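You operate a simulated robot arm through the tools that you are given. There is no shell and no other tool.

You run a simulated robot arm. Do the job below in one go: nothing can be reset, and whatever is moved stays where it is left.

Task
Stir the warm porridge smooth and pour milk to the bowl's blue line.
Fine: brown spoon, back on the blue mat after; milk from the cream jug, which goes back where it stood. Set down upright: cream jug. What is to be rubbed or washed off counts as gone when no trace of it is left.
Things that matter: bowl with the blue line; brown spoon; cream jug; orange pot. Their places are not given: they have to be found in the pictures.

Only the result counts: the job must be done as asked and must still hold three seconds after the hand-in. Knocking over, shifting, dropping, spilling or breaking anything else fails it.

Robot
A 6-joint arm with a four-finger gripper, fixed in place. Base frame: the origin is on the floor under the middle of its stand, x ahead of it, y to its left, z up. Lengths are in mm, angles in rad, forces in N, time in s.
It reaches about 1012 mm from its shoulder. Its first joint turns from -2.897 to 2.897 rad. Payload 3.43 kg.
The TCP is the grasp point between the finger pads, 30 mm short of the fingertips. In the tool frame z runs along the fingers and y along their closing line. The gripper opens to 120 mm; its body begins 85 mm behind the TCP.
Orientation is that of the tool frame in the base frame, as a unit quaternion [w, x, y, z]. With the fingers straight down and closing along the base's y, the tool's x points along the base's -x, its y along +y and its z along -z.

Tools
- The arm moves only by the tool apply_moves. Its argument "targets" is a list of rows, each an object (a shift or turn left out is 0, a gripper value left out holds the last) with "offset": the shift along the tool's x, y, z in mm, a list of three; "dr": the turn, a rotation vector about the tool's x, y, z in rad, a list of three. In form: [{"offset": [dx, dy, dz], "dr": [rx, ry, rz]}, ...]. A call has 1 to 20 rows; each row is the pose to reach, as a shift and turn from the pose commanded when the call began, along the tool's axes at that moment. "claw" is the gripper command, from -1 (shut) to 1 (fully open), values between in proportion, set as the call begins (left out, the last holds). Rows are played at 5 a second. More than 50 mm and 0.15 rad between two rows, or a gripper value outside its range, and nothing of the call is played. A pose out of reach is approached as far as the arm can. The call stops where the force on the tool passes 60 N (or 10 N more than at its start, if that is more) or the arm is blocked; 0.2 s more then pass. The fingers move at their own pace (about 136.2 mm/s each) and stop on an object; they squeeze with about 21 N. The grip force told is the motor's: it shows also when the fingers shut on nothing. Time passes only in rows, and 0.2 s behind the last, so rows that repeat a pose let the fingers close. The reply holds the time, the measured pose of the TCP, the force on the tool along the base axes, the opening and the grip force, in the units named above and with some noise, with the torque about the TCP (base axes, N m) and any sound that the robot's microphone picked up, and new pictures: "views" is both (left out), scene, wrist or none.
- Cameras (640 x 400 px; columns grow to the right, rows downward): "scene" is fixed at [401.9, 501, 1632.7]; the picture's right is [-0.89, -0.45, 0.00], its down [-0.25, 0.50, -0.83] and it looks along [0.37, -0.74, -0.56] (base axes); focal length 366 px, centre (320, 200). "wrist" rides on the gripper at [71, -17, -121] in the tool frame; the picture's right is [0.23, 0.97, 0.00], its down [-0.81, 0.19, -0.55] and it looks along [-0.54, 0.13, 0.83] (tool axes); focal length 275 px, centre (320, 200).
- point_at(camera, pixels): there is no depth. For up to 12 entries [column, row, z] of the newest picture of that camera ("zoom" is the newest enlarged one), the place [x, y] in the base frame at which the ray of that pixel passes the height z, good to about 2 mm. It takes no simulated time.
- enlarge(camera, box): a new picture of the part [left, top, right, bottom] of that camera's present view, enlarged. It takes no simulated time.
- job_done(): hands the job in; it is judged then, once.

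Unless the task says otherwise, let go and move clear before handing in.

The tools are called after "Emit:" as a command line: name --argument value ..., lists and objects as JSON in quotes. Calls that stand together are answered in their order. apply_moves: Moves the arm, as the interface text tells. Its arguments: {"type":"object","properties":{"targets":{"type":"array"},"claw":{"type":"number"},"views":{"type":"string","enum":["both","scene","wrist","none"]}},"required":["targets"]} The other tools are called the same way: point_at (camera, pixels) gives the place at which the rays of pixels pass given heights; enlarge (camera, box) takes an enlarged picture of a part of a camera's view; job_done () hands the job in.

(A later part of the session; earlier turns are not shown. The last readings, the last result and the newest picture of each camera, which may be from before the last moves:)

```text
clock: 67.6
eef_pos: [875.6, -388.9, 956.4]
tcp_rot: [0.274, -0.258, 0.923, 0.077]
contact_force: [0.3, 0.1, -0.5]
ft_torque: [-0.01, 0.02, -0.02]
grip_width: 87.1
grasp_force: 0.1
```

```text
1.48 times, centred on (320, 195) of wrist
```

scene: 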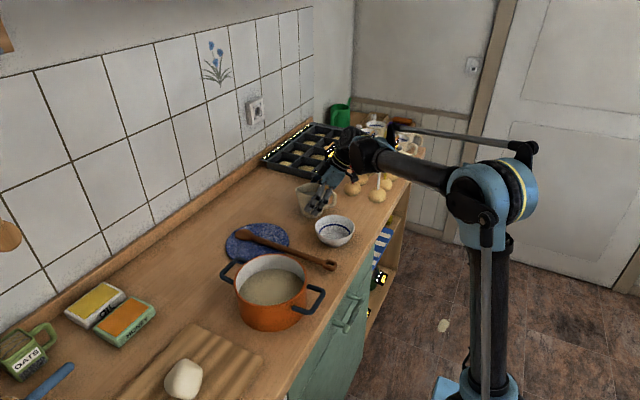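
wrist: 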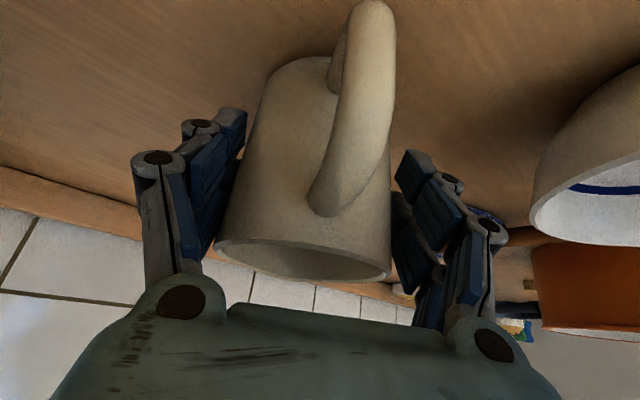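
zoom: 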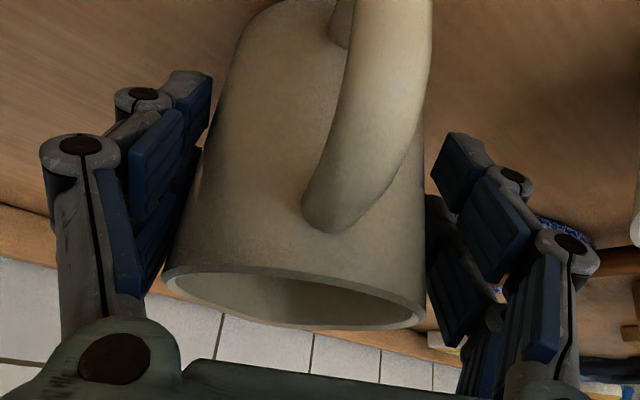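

Now well centred. I'll squeeze the jug.

Emit:
apply_moves --targets '[{"offset": [0, 0, 0]}, {"offset": [0, 0, 0]}, {"offset": [0, 0, 0]}]' --claw -1

```text
clock: 68.4
eef_pos: [877.3, -387.6, 955.9]
tcp_rot: [0.274, -0.258, 0.923, 0.076]
contact_force: [4.0, -3.6, 6.9]
ft_torque: [0.02, 0.06, 0.06]
grip_width: 73.4
grasp_force: 20.7
```

scene: 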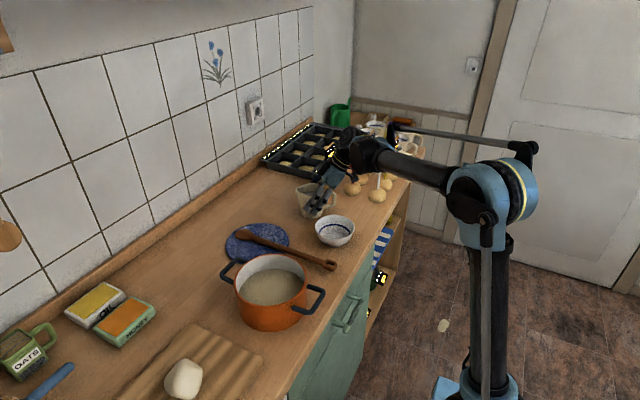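
wrist: 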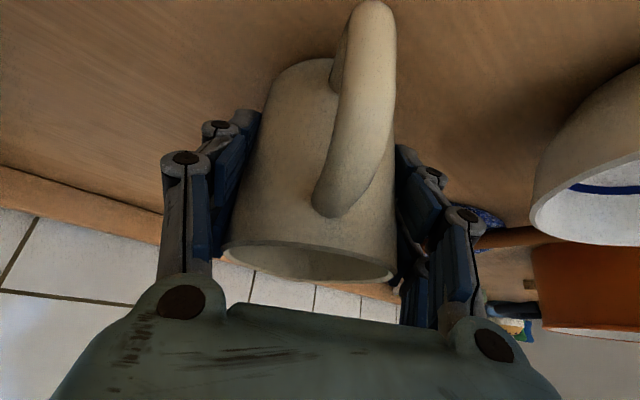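

The jug is gripped (73.4 mm, 20.7 N). I'll lift it 30 mm straight up and verify it stays upright and its weight shows.

Emit:
apply_moves --targets '[{"offset": [-2.7, 0, -4.2]}, {"offset": [-5.45, 0, -8.4]}, {"offset": [-10.9, 0, -16.8]}, {"offset": [-16.3, 0, -25.2]}, {"offset": [-16.3, 0, -25.2]}]'

Emit:
enlarge --camera "scene" --box '[270, 130, 390, 260]'

```text
clock: 69.6
eef_pos: [876.2, -388.4, 987.3]
tcp_rot: [0.275, -0.258, 0.923, 0.077]
contact_force: [0.4, 0.0, -6.8]
ft_torque: [0.04, -0.01, -0.02]
grip_width: 73.1
grasp_force: 21.5
```

scene: 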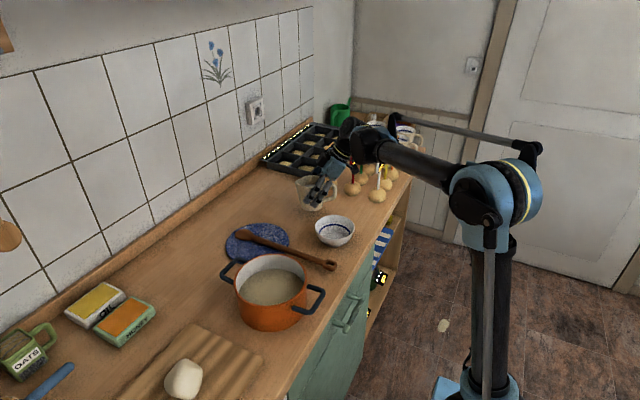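
wrist: 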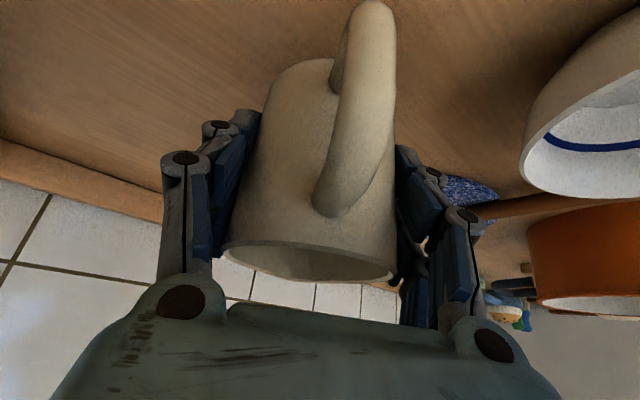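

```text
3.08 times, centred on (330, 195) of scene
```

zoom: 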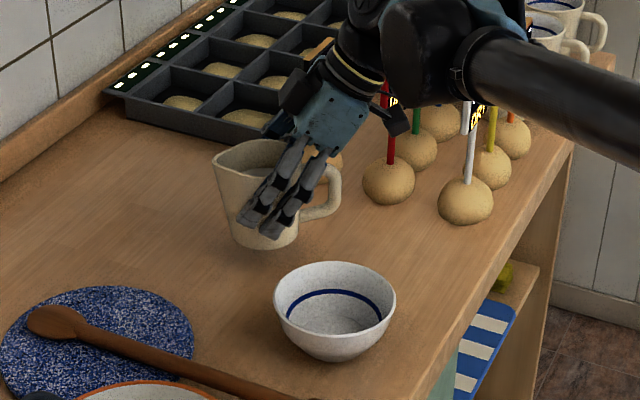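

The jug lifts cleanly (≈6.8 N weight). I'll carry it upright, rising to clear the bowl, to the near side of the bowl at about (661,-343,1035), spout pointing toward the bowl.

Emit:
apply_moves --targets '[{"offset": [1.8, 10.5, -17.9]}, {"offset": [5.2, 24, -39.2]}, {"offset": [12.1, 39.1, -58]}, {"offset": [24.9, 57.1, -73.5]}, {"offset": [41.1, 75.1, -84]}, {"offset": [57.2, 93.1, -94.5]}, {"offset": [73.4, 111.1, -105]}, {"offset": [89.5, 129.2, -115.4]}, {"offset": [101.6, 142.7, -123.3]}, {"offset": [108.3, 150.2, -127.6]}, {"offset": [108.3, 150.2, -127.6]}, {"offset": [108.3, 150.2, -127.6]}]'

Emit:
enlarge --camera "scene" --box '[280, 140, 400, 270]'

```text
clock: 72.2
eef_pos: [663.2, -341.0, 1033.0]
tcp_rot: [0.274, -0.258, 0.923, 0.076]
contact_force: [0.0, 0.5, -7.5]
ft_torque: [0.02, -0.02, 0.01]
grip_width: 73.6
grasp_force: 21.5
```

scene: 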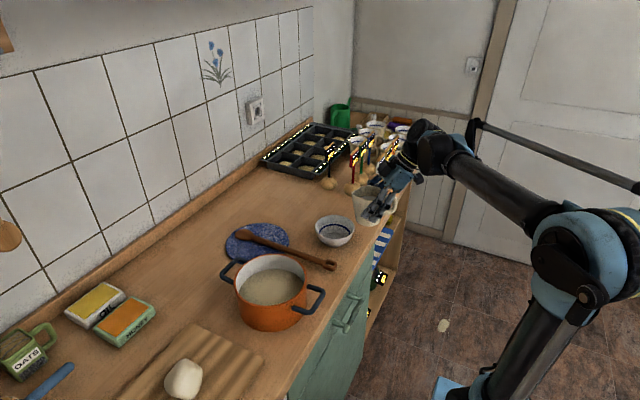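
wrist: 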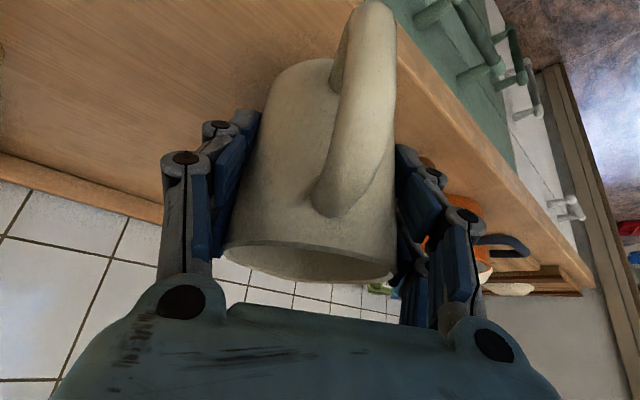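

```text
3.08 times, centred on (340, 205) of scene
```

zoom: 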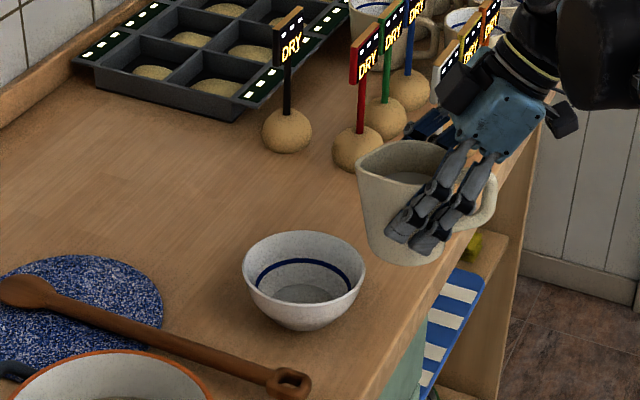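

The bowl with its blue line and the jug's spout (left rim at zoom (357,165)) are clearly visible. I'll verify the spout position and the bowl in this view.

Emit:
point_at --camera "zoom" --pixels '[[357, 160, 1067], [357, 160, 1060], [303, 270, 950], [242, 268, 950], [365, 268, 950], [303, 328, 900], [303, 292, 910], [303, 262, 935]]'

Emit:
enlarge --camera "scene" --box '[305, 195, 375, 255]'

```text
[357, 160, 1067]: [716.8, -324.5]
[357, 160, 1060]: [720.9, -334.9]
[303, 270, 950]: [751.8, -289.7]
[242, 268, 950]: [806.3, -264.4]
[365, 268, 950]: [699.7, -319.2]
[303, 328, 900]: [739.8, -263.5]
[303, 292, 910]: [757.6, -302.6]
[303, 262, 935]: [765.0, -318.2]
```

```text
6.67 times, centred on (340, 225) of scene
```

zoom: 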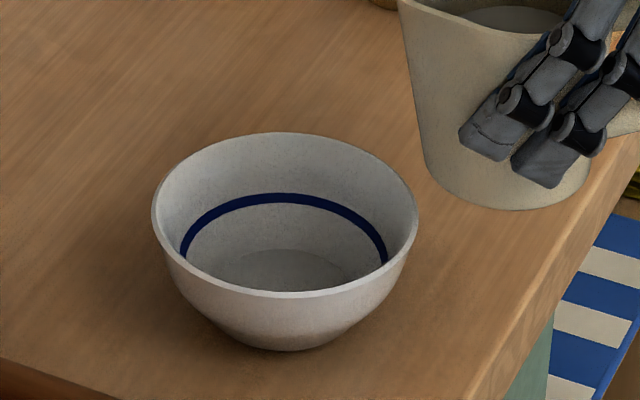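

Spout tip is about 36 mm before the bowl's centre, in line with it. I'll start tilting gently to 15° while lowering the spout to ~35 mm closer, then look at the milk.

Emit:
apply_moves --targets '[{"offset": [1.8, 0, 0.3], "dr": [0, 0.0436, 0]}, {"offset": [3.6, 0, 0.6], "dr": [0, 0.0873, 0]}, {"offset": [6.2, 0, 2.6], "dr": [0, 0.131, 0]}, {"offset": [8.9, 0, 4.6], "dr": [0, 0.1745, 0]}, {"offset": [11.3, 0, 6.7], "dr": [0, 0.218, 0]}, {"offset": [13.7, 0, 8.8], "dr": [0, 0.2618, 0]}, {"offset": [13.7, 0, 8.8], "dr": [0, 0.2618, 0]}]'

Emit:
enlarge --camera "scene" --box '[305, 175, 405, 260]'

```text
clock: 73.8
eef_pos: [656.3, -347.0, 1018.2]
tcp_rot: [0.15, -0.266, 0.951, 0.042]
contact_force: [0.1, -0.2, -6.8]
ft_torque: [0.05, -0.04, -0.03]
grip_width: 73.2
grasp_force: 21.0
```

scene: 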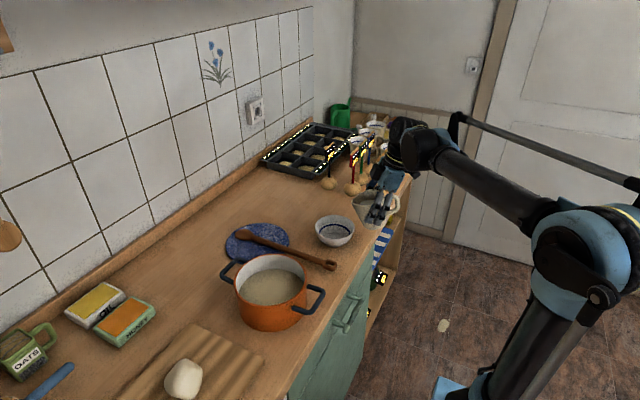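
wrist: 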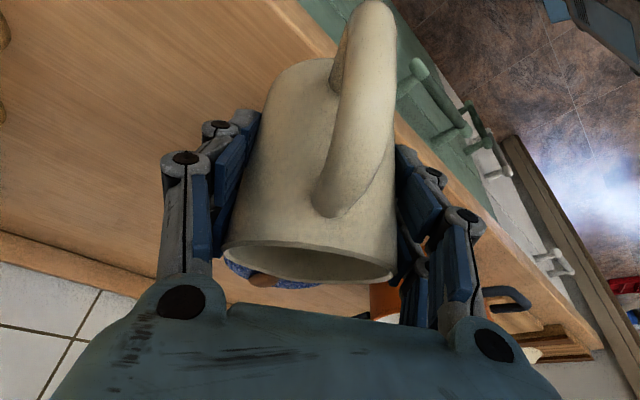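

```text
4.71 times, centred on (355, 218) of scene
```

zoom: 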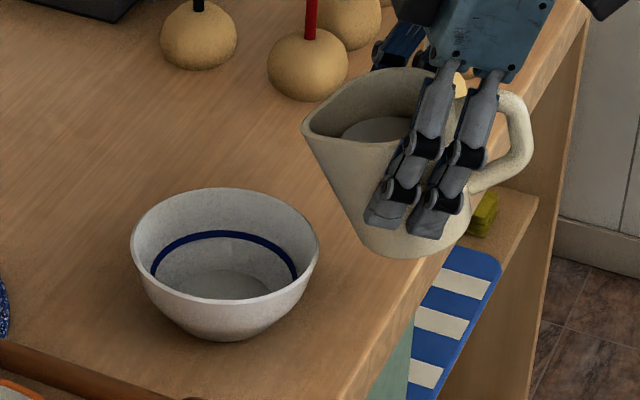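

The jug is tilted 15°, milk (375,130 in zoom) still below the lip at (303,127). I'll check where the spout lies relative to the bowl.

Emit:
point_at --camera "zoom" --pixels '[[303, 125, 1035], [303, 125, 1028], [303, 125, 1042], [131, 245, 950], [318, 245, 950], [225, 188, 950], [225, 304, 950], [225, 246, 950]]'

```text
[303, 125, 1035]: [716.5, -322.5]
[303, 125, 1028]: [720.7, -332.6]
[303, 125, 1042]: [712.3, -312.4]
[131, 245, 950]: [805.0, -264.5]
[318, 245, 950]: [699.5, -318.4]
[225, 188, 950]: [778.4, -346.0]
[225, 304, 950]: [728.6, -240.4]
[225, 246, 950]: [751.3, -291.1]
```

The spout is ~40 mm short of the bowl centre and ~4 mm off laterally; good. I'll tilt on to 25°, easing forward and +3 mm sideways, and check for flow.

Emit:
apply_moves --targets '[{"offset": [-0.5, 1, 1.2], "dr": [0, 0.0436, 0]}, {"offset": [-1.1, 2, 2.4], "dr": [0, 0.0873, 0]}, {"offset": [-2.5, 3, 1.7], "dr": [0, 0.131, 0]}, {"offset": [-4, 3, 1.1], "dr": [0, 0.1745, 0]}, {"offset": [-4, 3, 1.1], "dr": [0, 0.1745, 0]}]'

Emit:
enlarge --camera "scene" --box '[305, 175, 405, 260]'

```text
clock: 75.0
eef_pos: [659.5, -342.0, 1019.8]
tcp_rot: [0.068, -0.268, 0.961, 0.018]
contact_force: [0.3, -0.5, -6.6]
ft_torque: [0.06, -0.06, 0.0]
grip_width: 73.1
grasp_force: 21.0
```

scene: 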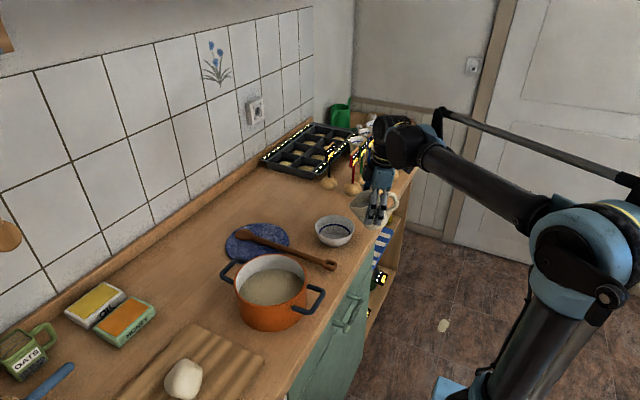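
wrist: 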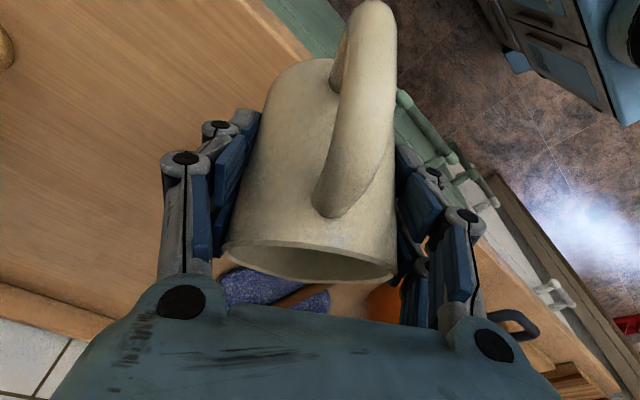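

```text
4.71 times, centred on (355, 218) of scene
```

zoom: 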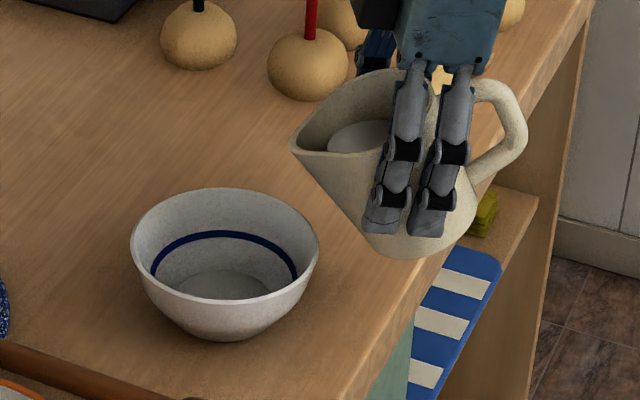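

At 25° the milk's edge (330,145) is approaching the lip (290,145) but nothing flows yet. I'll tilt to 30° and look again.

Emit:
apply_moves --targets '[{"offset": [-1.1, 0, -1.4], "dr": [0, 0.0436, 0]}, {"offset": [-2.3, 0, -2.9], "dr": [0, 0.0873, 0]}, {"offset": [-2.3, 0, -2.9], "dr": [0, 0.0873, 0]}]' --views "none"

Emit:
enlarge --camera "scene" --box '[305, 175, 405, 260]'

```text
clock: 75.8
eef_pos: [660.3, -341.1, 1021.3]
tcp_rot: [0.025, -0.269, 0.963, 0.006]
contact_force: [-0.4, 0.2, -6.1]
ft_torque: [0.06, -0.04, -0.01]
grip_width: 73.4
grasp_force: 21.3
```

```text
4.71 times, centred on (355, 218) of scene
```

zoom: 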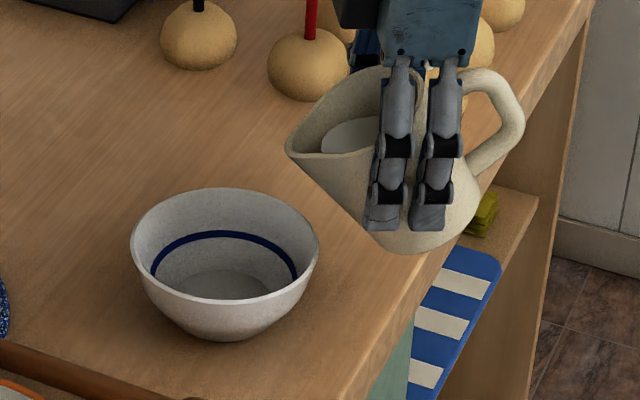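

Still no flow at 30° (milk edge at (320,143), lip (287,150)). On to 35°.

Emit:
apply_moves --targets '[{"offset": [-1.3, 0, -1.5], "dr": [0, 0.0436, 0]}, {"offset": [-2.6, 0, -3], "dr": [0, 0.0873, 0]}, {"offset": [-2.6, 0, -3], "dr": [0, 0.0873, 0]}]' --views "none"

Emit:
enlarge --camera "scene" --box '[305, 175, 405, 260]'

```text
clock: 76.6
eef_pos: [662.8, -339.5, 1023.9]
tcp_rot: [-0.016, -0.27, 0.963, -0.005]
contact_force: [0.8, 0.2, -6.4]
ft_torque: [0.06, -0.06, -0.01]
grip_width: 73.3
grasp_force: 21.2
```

```text
4.71 times, centred on (355, 218) of scene
```

zoom: 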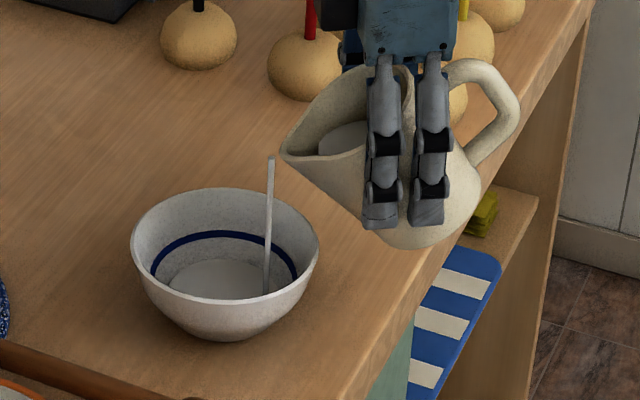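

Milk has started to flow: a thin stream at zoom (270,160)→(265,290), falling inside the bowl. Time is frozen between calls, so I'll check the landing point and current level.

Emit:
enlarge --camera "scene" --box '[310, 195, 370, 255]'

Emit:
point_at --camera "zoom" --pixels '[[271, 160, 1016], [265, 290, 915]]'

```text
6.67 times, centred on (340, 225) of scene
```

zoom: 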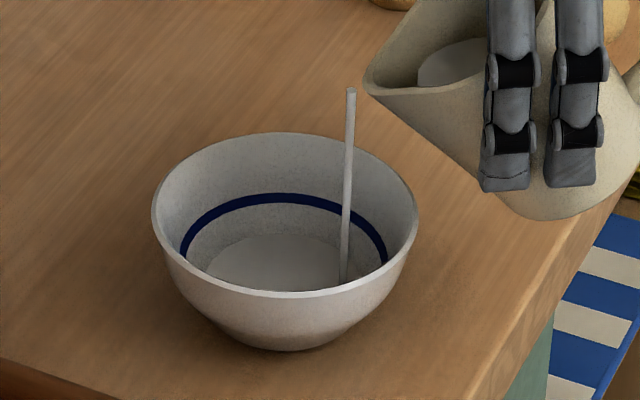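

```text
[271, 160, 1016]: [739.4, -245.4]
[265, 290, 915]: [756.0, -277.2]
```

Emit:
point_at --camera "zoom" --pixels '[[350, 90, 1016], [343, 283, 920], [343, 283, 910], [275, 235, 915], [275, 235, 920], [285, 197, 930], [285, 197, 935], [285, 197, 940], [285, 133, 950]]'

```text
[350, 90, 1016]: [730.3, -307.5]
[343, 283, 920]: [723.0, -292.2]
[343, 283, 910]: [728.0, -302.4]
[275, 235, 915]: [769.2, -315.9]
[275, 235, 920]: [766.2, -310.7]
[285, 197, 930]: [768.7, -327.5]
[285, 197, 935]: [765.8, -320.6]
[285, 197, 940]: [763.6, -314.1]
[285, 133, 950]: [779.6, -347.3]
```

The stream lands at about (728,-304), ~25 mm from the bowl's centre, and the milk is low in the bowl. I'll hold this tilt for two rows and watch the level.

Emit:
apply_moves --targets '[{"offset": [0, 0, 0]}, {"offset": [0, 0, 0]}]' --views "none"

Emit:
enlarge --camera "scene" --box '[310, 195, 370, 255]'

```text
clock: 77.2
eef_pos: [662.3, -339.7, 1024.8]
tcp_rot: [-0.016, -0.269, 0.963, -0.004]
contact_force: [0.8, 0.8, -7.0]
ft_torque: [0.06, -0.05, 0.01]
grip_width: 73.3
grasp_force: 21.4
```

```text
6.67 times, centred on (340, 225) of scene
```

zoom: 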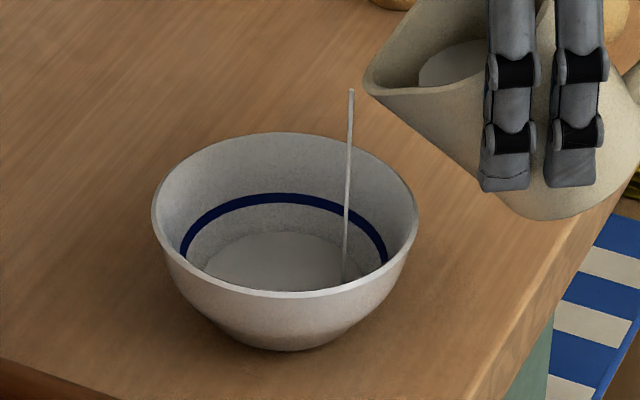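

The stream is thinning out at this tilt, level edge at (275,232) versus line at (285,197). I'll tilt 2.5° more and let it run.

Emit:
apply_moves --targets '[{"offset": [-0.4, 0, -2], "dr": [0, 0.0436, 0]}, {"offset": [-0.4, 0, -2], "dr": [0, 0.0436, 0]}, {"offset": [-0.4, 0, -2], "dr": [0, 0.0436, 0]}]' --views "none"

Emit:
enlarge --camera "scene" --box '[310, 195, 370, 255]'

```text
clock: 78.0
eef_pos: [662.4, -339.2, 1028.1]
tcp_rot: [-0.037, -0.268, 0.963, -0.01]
contact_force: [-0.9, 0.1, -6.9]
ft_torque: [0.04, -0.05, 0.0]
grip_width: 73.4
grasp_force: 21.6
```

```text
6.67 times, centred on (340, 225) of scene
```

zoom: 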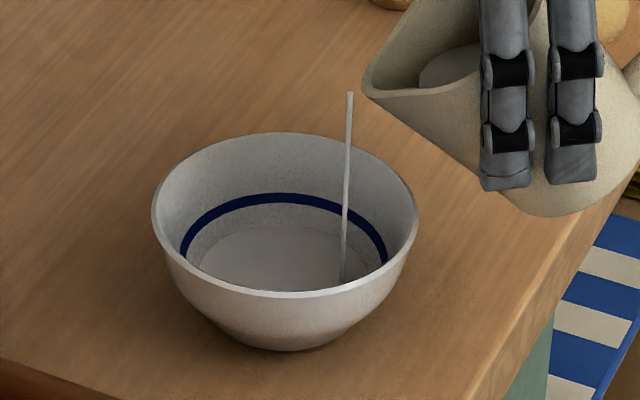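

Level edge now (275,225). Another 2.5° and hold.

Emit:
apply_moves --targets '[{"offset": [-0.4, 0, -2], "dr": [0, 0.0436, 0]}, {"offset": [-0.4, 0, -2], "dr": [0, 0.0436, 0]}, {"offset": [-0.4, 0, -2], "dr": [0, 0.0436, 0]}]' --views "none"

Emit:
enlarge --camera "scene" --box '[310, 195, 370, 255]'

```text
clock: 78.8
eef_pos: [664.1, -338.3, 1028.0]
tcp_rot: [-0.058, -0.269, 0.961, -0.016]
contact_force: [-0.6, -0.2, -5.0]
ft_torque: [-0.01, -0.06, 0.02]
grip_width: 73.2
grasp_force: 20.7
```

```text
6.67 times, centred on (340, 225) of scene
```

zoom: 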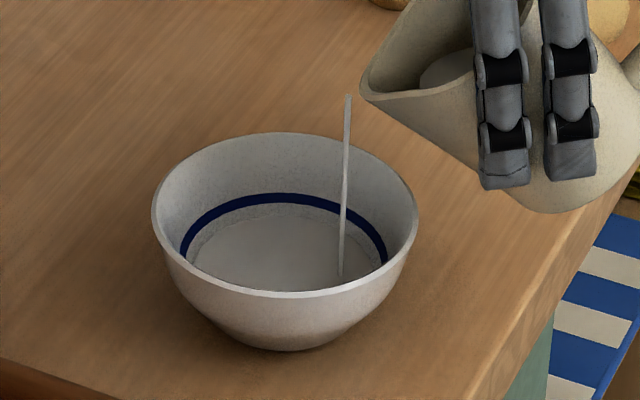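

Level edge is now at about (275,217); the line's lower edge is ≈203, its centre ≈198. I'll hold for a moment to let the remaining flow at this tilt settle.

Emit:
apply_moves --targets '[{"offset": [0, 0, 0]}, {"offset": [0, 0, 0]}, {"offset": [0, 0, 0]}]' --views "none"

Emit:
enlarge --camera "scene" --box '[310, 195, 370, 255]'

Emit:
enlarge --camera "scene" --box '[320, 215, 350, 240]'

```text
clock: 79.6
eef_pos: [663.3, -338.1, 1028.7]
tcp_rot: [-0.058, -0.269, 0.961, -0.016]
contact_force: [-1.0, 0.6, -5.5]
ft_torque: [0.06, -0.07, 0.02]
grip_width: 73.4
grasp_force: 21.1
```

```text
6.67 times, centred on (340, 225) of scene
```

zoom: 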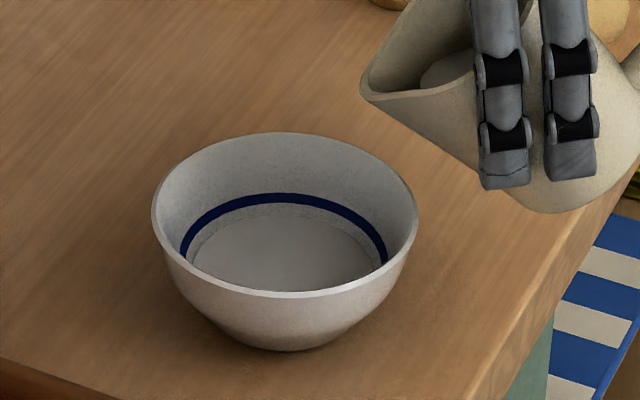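

```text
16.00 times, centred on (335, 228) of scene
```

zoom: 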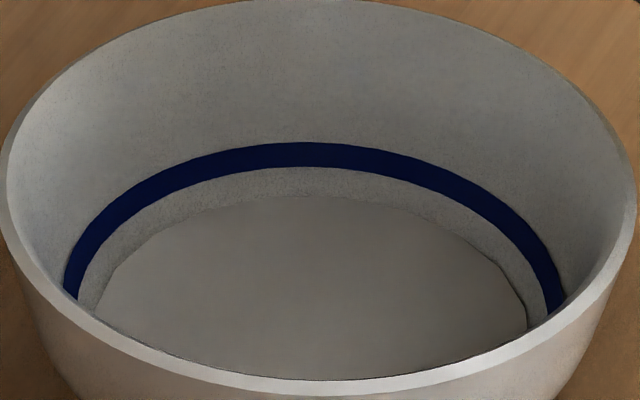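

Flow has stopped; the 16× view shows milk's back edge at row 197, the line from row 142 to 167 (centre ≈155). Each 2.5° adds about 17 px here. I'll tilt 2.5° more and let it settle fully.

Emit:
apply_moves --targets '[{"offset": [-0.5, 0, -2.1], "dr": [0, 0.0436, 0]}, {"offset": [-0.5, 0, -2.1], "dr": [0, 0.0436, 0]}, {"offset": [-0.5, 0, -2.1], "dr": [0, 0.0436, 0]}, {"offset": [-0.5, 0, -2.1], "dr": [0, 0.0436, 0]}, {"offset": [-0.5, 0, -2.1], "dr": [0, 0.0436, 0]}, {"offset": [-0.5, 0, -2.1], "dr": [0, 0.0436, 0]}]' --views "none"

Emit:
enlarge --camera "scene" --box '[310, 195, 370, 255]'

Emit:
enlarge --camera "scene" --box '[320, 215, 350, 240]'

```text
clock: 81.0
eef_pos: [664.1, -337.5, 1030.3]
tcp_rot: [-0.079, -0.268, 0.96, -0.023]
contact_force: [-0.1, 0.0, -4.0]
ft_torque: [0.04, -0.07, 0.01]
grip_width: 73.2
grasp_force: 20.6
```

```text
6.67 times, centred on (340, 225) of scene
```

zoom: 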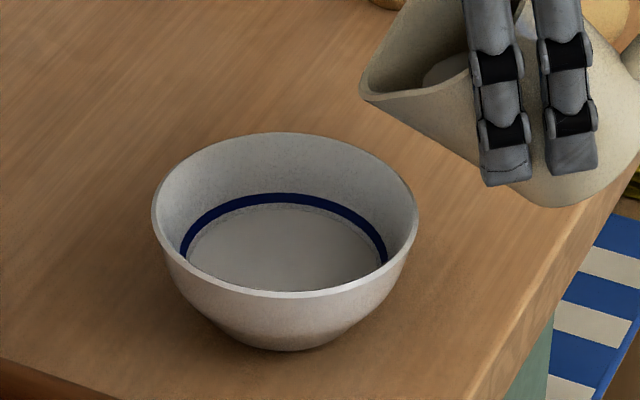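

```text
16.00 times, centred on (335, 228) of scene
```

zoom: 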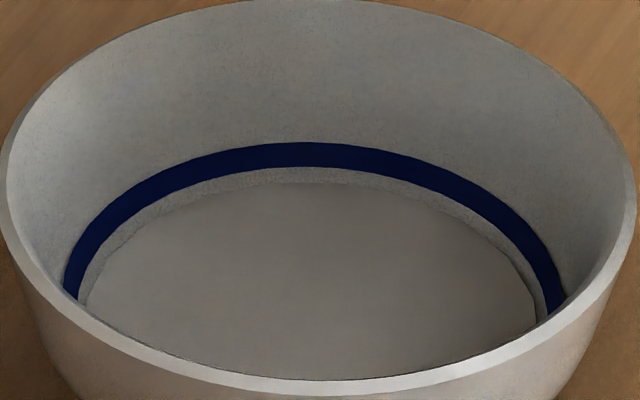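

Settled; milk edge at row 182 (line centre 155). Another 2.5° and settle.

Emit:
apply_moves --targets '[{"offset": [-0.5, 0, -2], "dr": [0, 0.0436, 0]}, {"offset": [-0.5, 0, -2], "dr": [0, 0.0436, 0]}, {"offset": [-0.5, 0, -2], "dr": [0, 0.0436, 0]}, {"offset": [-0.5, 0, -2], "dr": [0, 0.0436, 0]}, {"offset": [-0.5, 0, -2], "dr": [0, 0.0436, 0]}, {"offset": [-0.5, 0, -2], "dr": [0, 0.0436, 0]}]' --views "none"

Emit:
enlarge --camera "scene" --box '[310, 195, 370, 255]'

Emit:
enlarge --camera "scene" --box '[320, 215, 350, 240]'

```text
clock: 82.4
eef_pos: [664.6, -337.8, 1033.2]
tcp_rot: [-0.1, -0.268, 0.958, -0.028]
contact_force: [-0.2, 0.4, -6.4]
ft_torque: [0.09, -0.09, -0.01]
grip_width: 73.2
grasp_force: 21.2
```

```text
6.67 times, centred on (340, 225) of scene
```

zoom: 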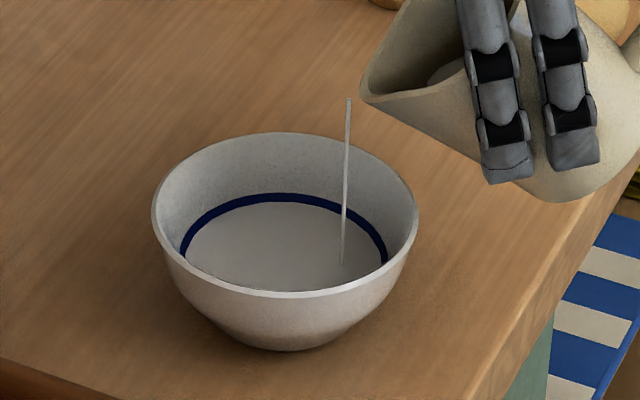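

```text
16.00 times, centred on (335, 228) of scene
```

zoom: 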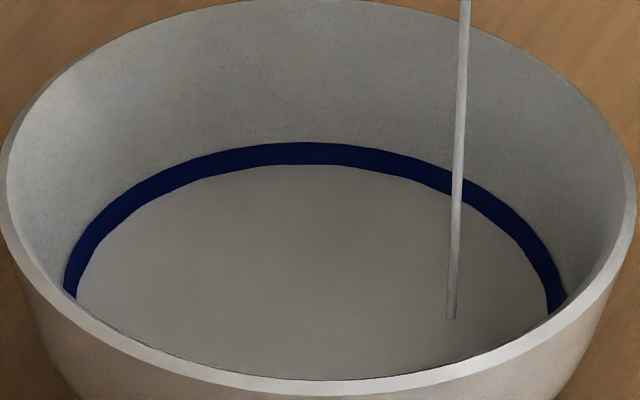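

The milk edge just reached the line's lower edge (row ≈165), with a thin stream still running. I'll hold briefly and check again.

Emit:
apply_moves --targets '[{"offset": [0, 0, 0]}, {"offset": [0, 0, 0]}]' --views "none"

Emit:
enlarge --camera "scene" --box '[320, 215, 350, 240]'

```text
clock: 83.0
eef_pos: [663.6, -337.8, 1031.9]
tcp_rot: [-0.101, -0.267, 0.958, -0.028]
contact_force: [-0.7, -0.8, -5.2]
ft_torque: [0.07, -0.07, 0.0]
grip_width: 73.6
grasp_force: 21.6
```

```text
16.00 times, centred on (335, 228) of scene
```

zoom: 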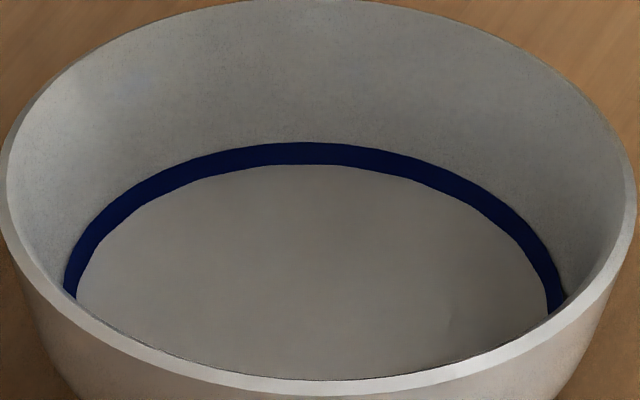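

Flow stopped with the milk at row ≈164, the line's lower edge. About 1.5° more should bring it to the middle of the line.

Emit:
apply_moves --targets '[{"offset": [-0.3, 0, -1.2], "dr": [0, 0.026, 0]}, {"offset": [-0.3, 0, -1.2], "dr": [0, 0.026, 0]}, {"offset": [-0.3, 0, -1.2], "dr": [0, 0.026, 0]}, {"offset": [-0.3, 0, -1.2], "dr": [0, 0.026, 0]}, {"offset": [-0.3, 0, -1.2], "dr": [0, 0.026, 0]}]' --views "none"

Emit:
enlarge --camera "scene" --box '[320, 215, 350, 240]'

```text
clock: 84.2
eef_pos: [664.3, -337.8, 1034.8]
tcp_rot: [-0.112, -0.267, 0.957, -0.031]
contact_force: [0.1, -0.3, -4.8]
ft_torque: [0.02, -0.09, 0.0]
grip_width: 73.1
grasp_force: 20.5
```

```text
16.00 times, centred on (335, 228) of scene
```

zoom: 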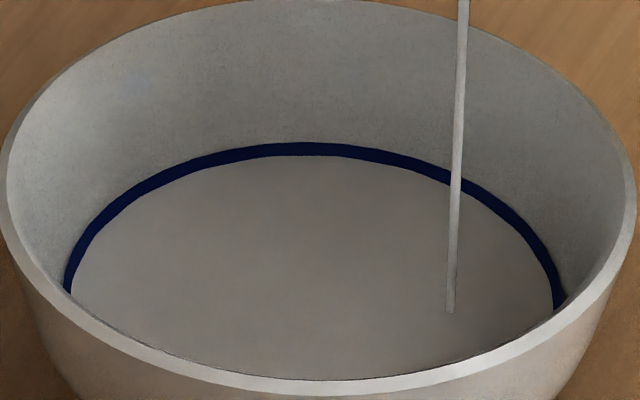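

The milk edge is now at row ≈155, the middle of the line. I'll tilt the jug back at once, pivoting about the spout so any last drops stay over the bowl.

Emit:
apply_moves --targets '[{"offset": [1.0, 0, 5.3], "dr": [0, -0.1396, 0]}, {"offset": [0.85, 0, 10.2], "dr": [0, -0.279, 0]}, {"offset": [4.6, 0, 14.1], "dr": [0, -0.419, 0]}, {"offset": [8.9, 0, 11.1], "dr": [0, -0.55, 0]}, {"offset": [12.4, 0, 5.5], "dr": [0, -0.681, 0]}, {"offset": [11.9, 0, 3.8], "dr": [0, -0.8116, 0]}, {"offset": [11.9, 0, 3.8], "dr": [0, -0.8116, 0]}]'

Emit:
enlarge --camera "scene" --box '[320, 215, 350, 240]'

Emit:
enlarge --camera "scene" --box '[290, 160, 410, 270]'

```text
clock: 85.8
eef_pos: [653.2, -345.4, 1032.8]
tcp_rot: [0.275, -0.258, 0.923, 0.076]
contact_force: [0.1, -0.7, -6.1]
ft_torque: [0.02, -0.04, -0.01]
grip_width: 73.4
grasp_force: 21.0
```

scene: 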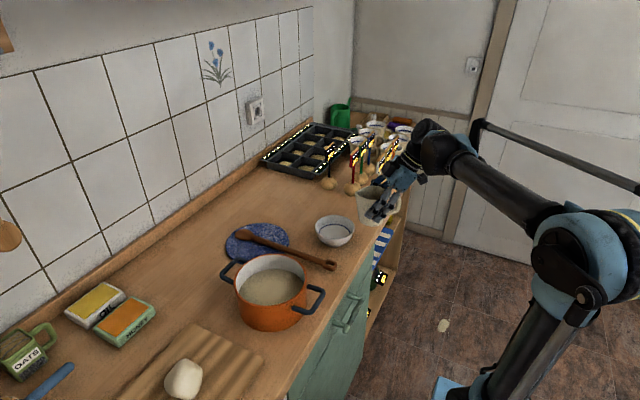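
wrist: 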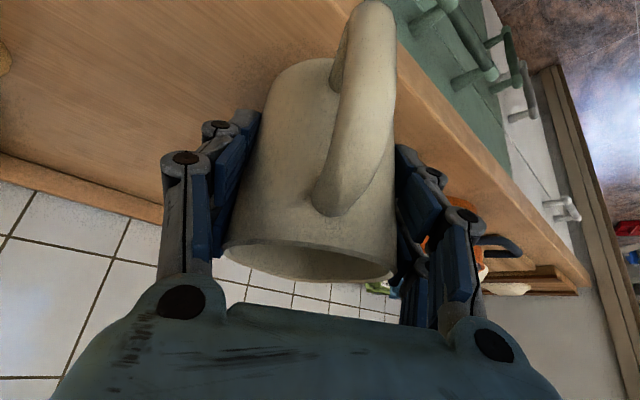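

```text
16.00 times, centred on (335, 228) of scene
```

zoom: 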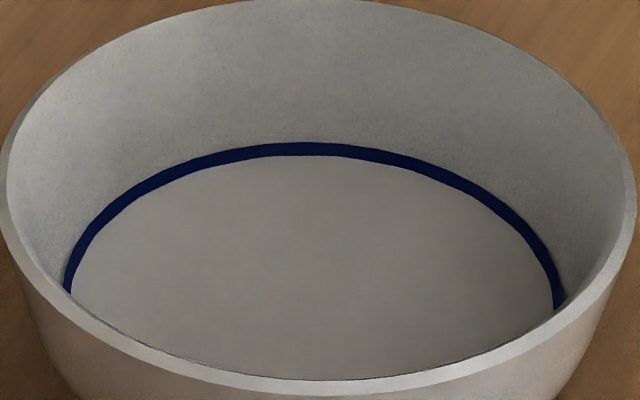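

```text
3.64 times, centred on (350, 215) of scene
```

zoom: 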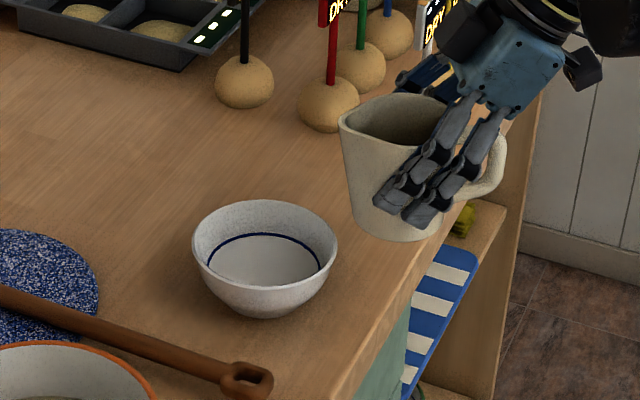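

Milk edge sits at row ≈155 — mid-line — with no spill visible. Now I'll carry the jug back upright over the same path to above its original spot.

Emit:
apply_moves --targets '[{"offset": [-9.3, -7.6, 1.2]}, {"offset": [-23.1, -21.3, 7.8]}, {"offset": [-40.1, -39.6, 18.9]}, {"offset": [-57, -57.9, 29.9]}, {"offset": [-74, -76.2, 40.9]}, {"offset": [-91, -94.4, 52]}, {"offset": [-103.3, -111.2, 67.1]}, {"offset": [-110.6, -124.9, 83.7]}, {"offset": [-113.8, -137.1, 103.7]}, {"offset": [-115.6, -146.2, 119.2]}, {"offset": [-116.4, -152.3, 130.5]}, {"offset": [-116.4, -152.3, 130.5]}, {"offset": [-116.4, -152.3, 130.5]}]'

Emit:
enlarge --camera "scene" --box '[270, 130, 390, 260]'

```text
clock: 88.6
eef_pos: [879.0, -388.9, 986.5]
tcp_rot: [0.275, -0.258, 0.923, 0.077]
contact_force: [-0.1, -0.3, -6.3]
ft_torque: [0.02, -0.04, 0.0]
grip_width: 73.5
grasp_force: 20.4
```

scene: 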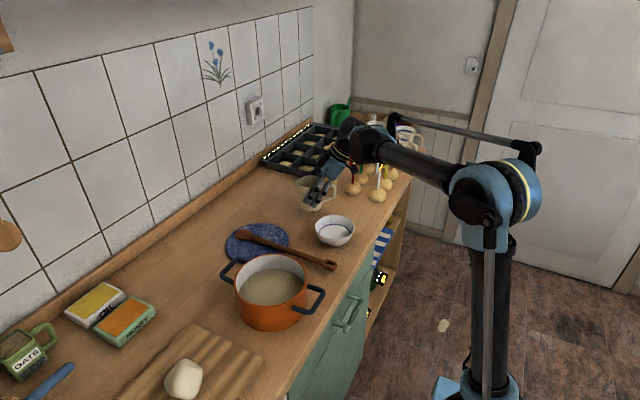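
wrist: 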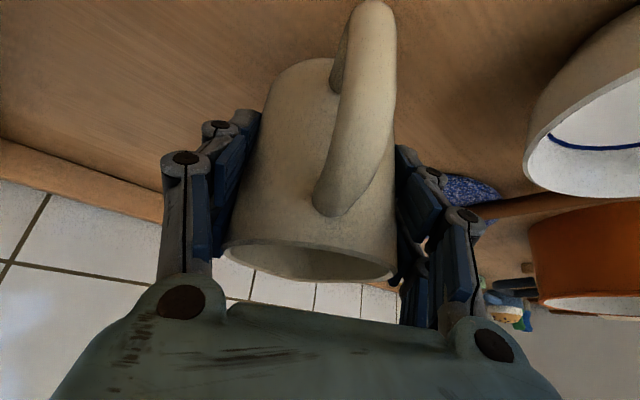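

```text
3.08 times, centred on (330, 195) of scene
```

zoom: 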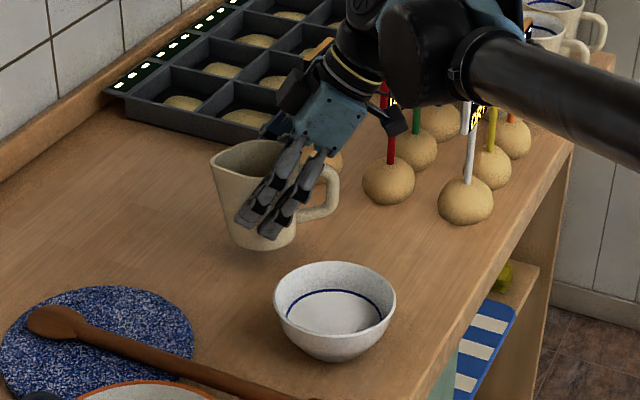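

The jug is back above its spot, within 2–3 mm. I'll correct 2 mm and lower it gently to about 1–2 mm above the grasp height, watching the force.

Emit:
apply_moves --targets '[{"offset": [8, 1, 9.1]}, {"offset": [13.4, 1, 17.5]}, {"offset": [16.1, 1, 21.7]}, {"offset": [17.2, 1, 23.4]}, {"offset": [17.2, 1, 23.4]}]'

Emit:
enlarge --camera "scene" --box '[270, 150, 370, 240]'

```text
clock: 89.8
eef_pos: [876.6, -387.4, 958.8]
tcp_rot: [0.274, -0.258, 0.923, 0.077]
contact_force: [-0.5, 0.3, -5.7]
ft_torque: [-0.03, -0.04, 0.0]
grip_width: 73.3
grasp_force: 21.0
```

scene: 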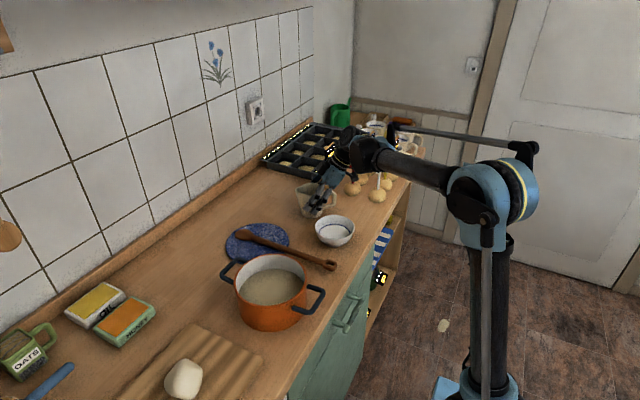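
wrist: 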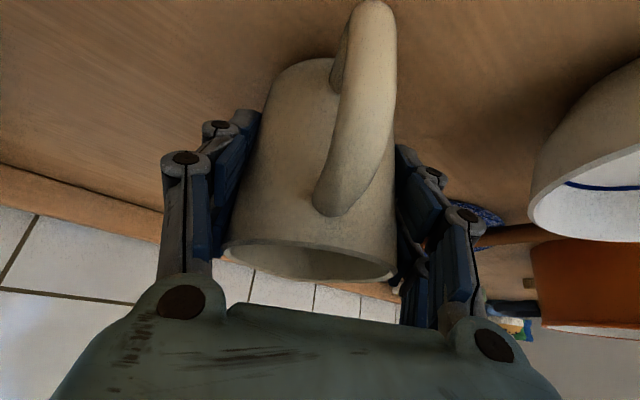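

```text
4.44 times, centred on (320, 195) of scene
```

zoom: 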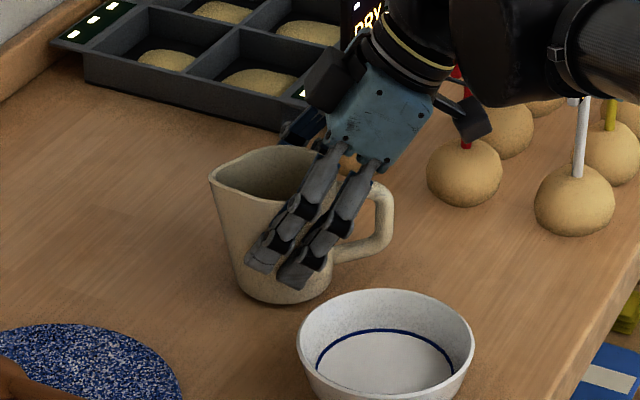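

Force is still ≈ −5.7 N (jug hanging ~2 mm above). I'll lower 1 mm at a time until the weight transfers.

Emit:
apply_moves --targets '[{"offset": [0.55, 0, 0.84]}, {"offset": [1.1, 0, 1.7]}, {"offset": [1.1, 0, 1.7]}]' --views "none"

```text
clock: 90.6
eef_pos: [875.2, -387.6, 956.1]
tcp_rot: [0.274, -0.258, 0.923, 0.077]
contact_force: [2.4, -1.9, 0.4]
ft_torque: [0.01, 0.01, -0.01]
grip_width: 73.4
grasp_force: 20.8
```

The weight has transferred (Fz ≈ +0.4 N). I'll open the fingers to about 100 mm to release the jug.

Emit:
apply_moves --targets '[{"offset": [0, 0, 0]}, {"offset": [0, 0, 0]}]' --claw 0.67

Emit:
enlarge --camera "wrist" --box '[140, 0, 500, 330]'

```text
clock: 91.2
eef_pos: [874.6, -387.0, 957.0]
tcp_rot: [0.275, -0.258, 0.923, 0.077]
contact_force: [-0.5, -0.2, 0.0]
ft_torque: [0.02, 0.02, -0.04]
grip_width: 100.1
grasp_force: 0.0
```

scene: 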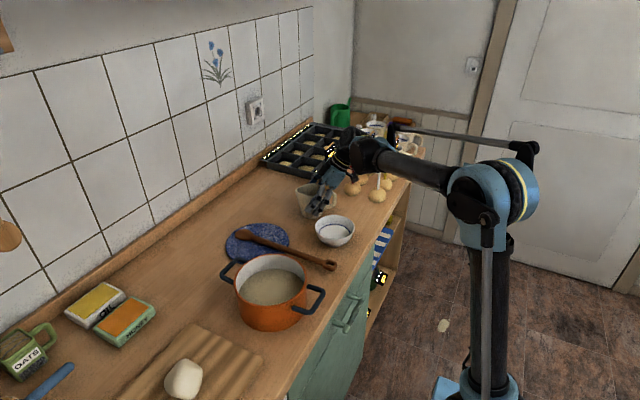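
wrist: 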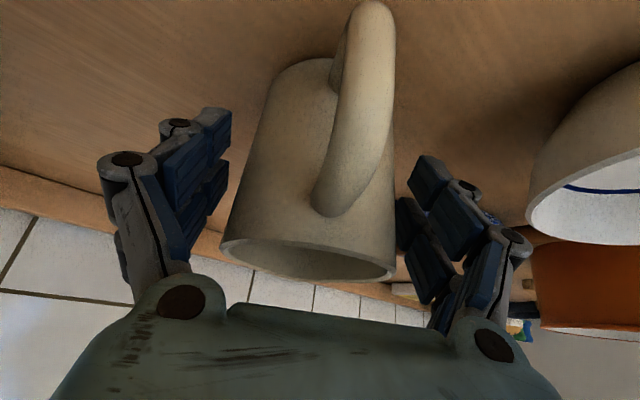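

```text
1.21 times, centred on (320, 165) of wrist
```

zoom: 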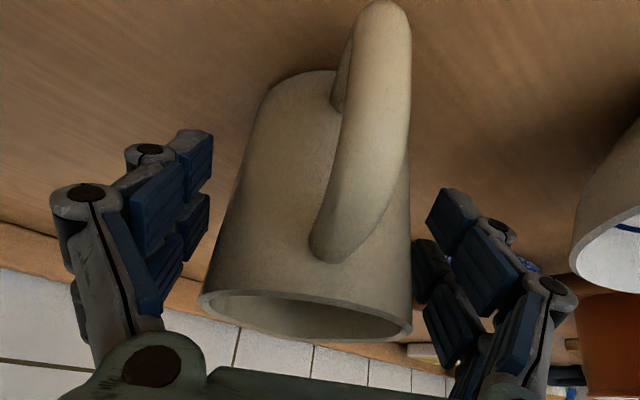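

Fingers are clear on both sides with the jug standing upright. I'll back out along the approach line 115 mm.

Emit:
apply_moves --targets '[{"offset": [0, 0, -12]}, {"offset": [0, 0, -30]}, {"offset": [0, 0, -55]}, {"offset": [0, 0, -85]}, {"offset": [0, 0, -112]}, {"offset": [0, 0, -112]}]'

Emit:
enlarge --camera "scene" --box '[270, 150, 370, 250]'

```text
clock: 92.6
eef_pos: [822.4, -416.8, 1048.6]
tcp_rot: [0.275, -0.257, 0.923, 0.076]
contact_force: [-0.1, -0.4, 0.2]
ft_torque: [0.03, -0.05, 0.0]
grip_width: 100.5
grasp_force: 0.0
```

scene: 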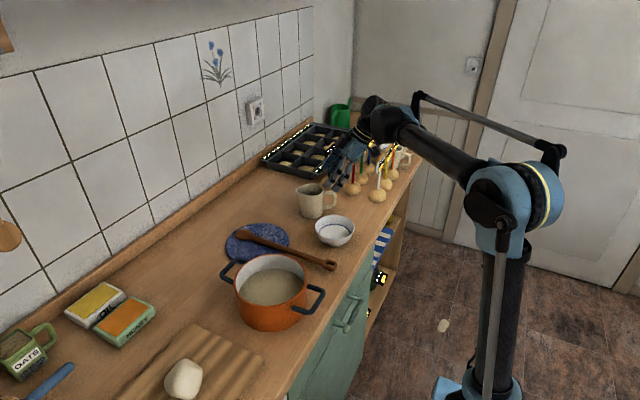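
wrist: 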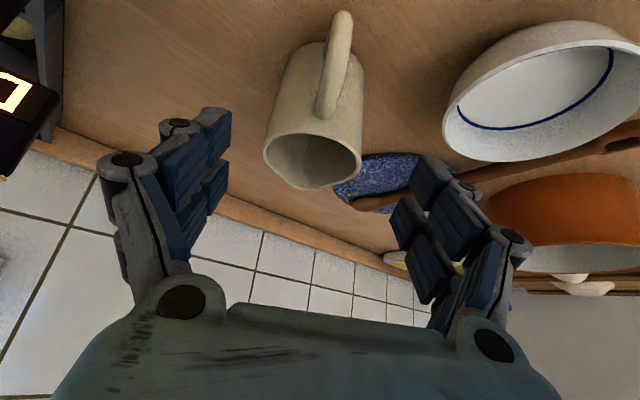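

```text
4.00 times, centred on (320, 200) of scene
```

zoom: 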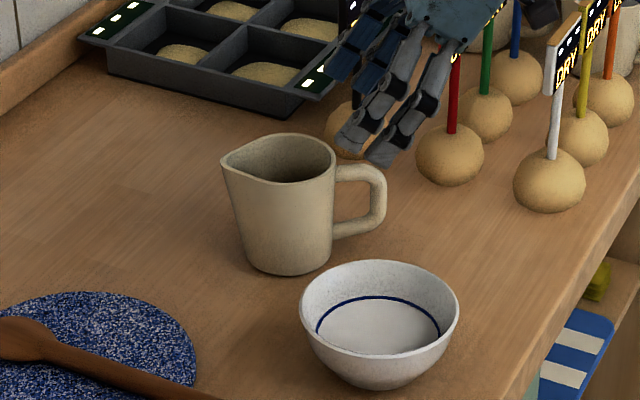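

The jug stands upright where it was (spout and base pixels match the original within 1 px), and the bowl's milk is on the line. I'll withdraw the arm over the same safe route.

Emit:
apply_moves --targets '[{"offset": [4, 20, -17]}, {"offset": [8, 41, -34]}, {"offset": [12.1, 61.7, -51.4]}, {"offset": [21, 90, -66]}, {"offset": [31, 118, -80]}, {"offset": [41, 147, -95]}, {"offset": [50, 175, -109.5]}, {"offset": [50, 175, -109.5]}]'

Emit:
enlarge --camera "scene" --box '[215, 160, 375, 340]'

Emit:
enlarge --camera "scene" --box '[320, 215, 350, 240]'

```text
clock: 94.4
eef_pos: [647.3, -322.2, 1116.6]
tcp_rot: [0.274, -0.258, 0.923, 0.077]
contact_force: [-0.2, 0.5, -0.4]
ft_torque: [0.01, 0.02, 0.02]
grip_width: 100.3
grasp_force: 0.0
```

scene: 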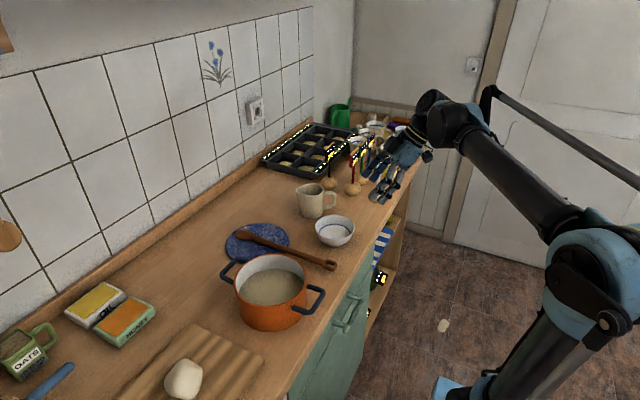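
wrist: 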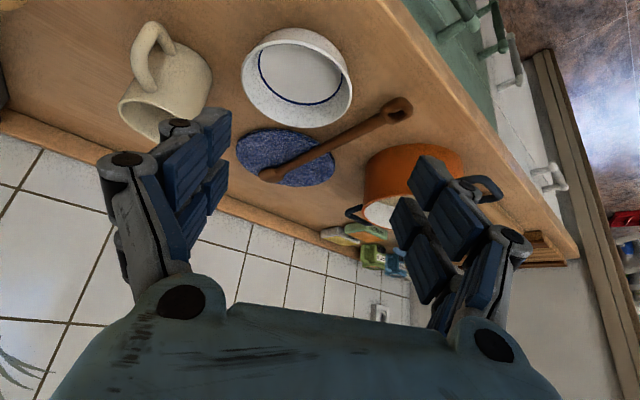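

```text
2.22 times, centred on (295, 250) of scene
```

zoom: 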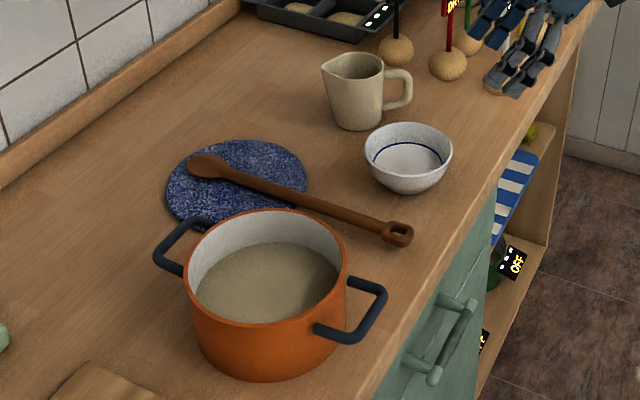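

```text
16.00 times, centred on (335, 228) of scene
```

zoom: 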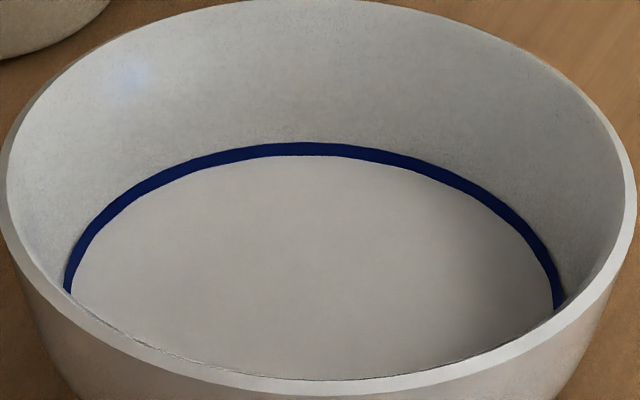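

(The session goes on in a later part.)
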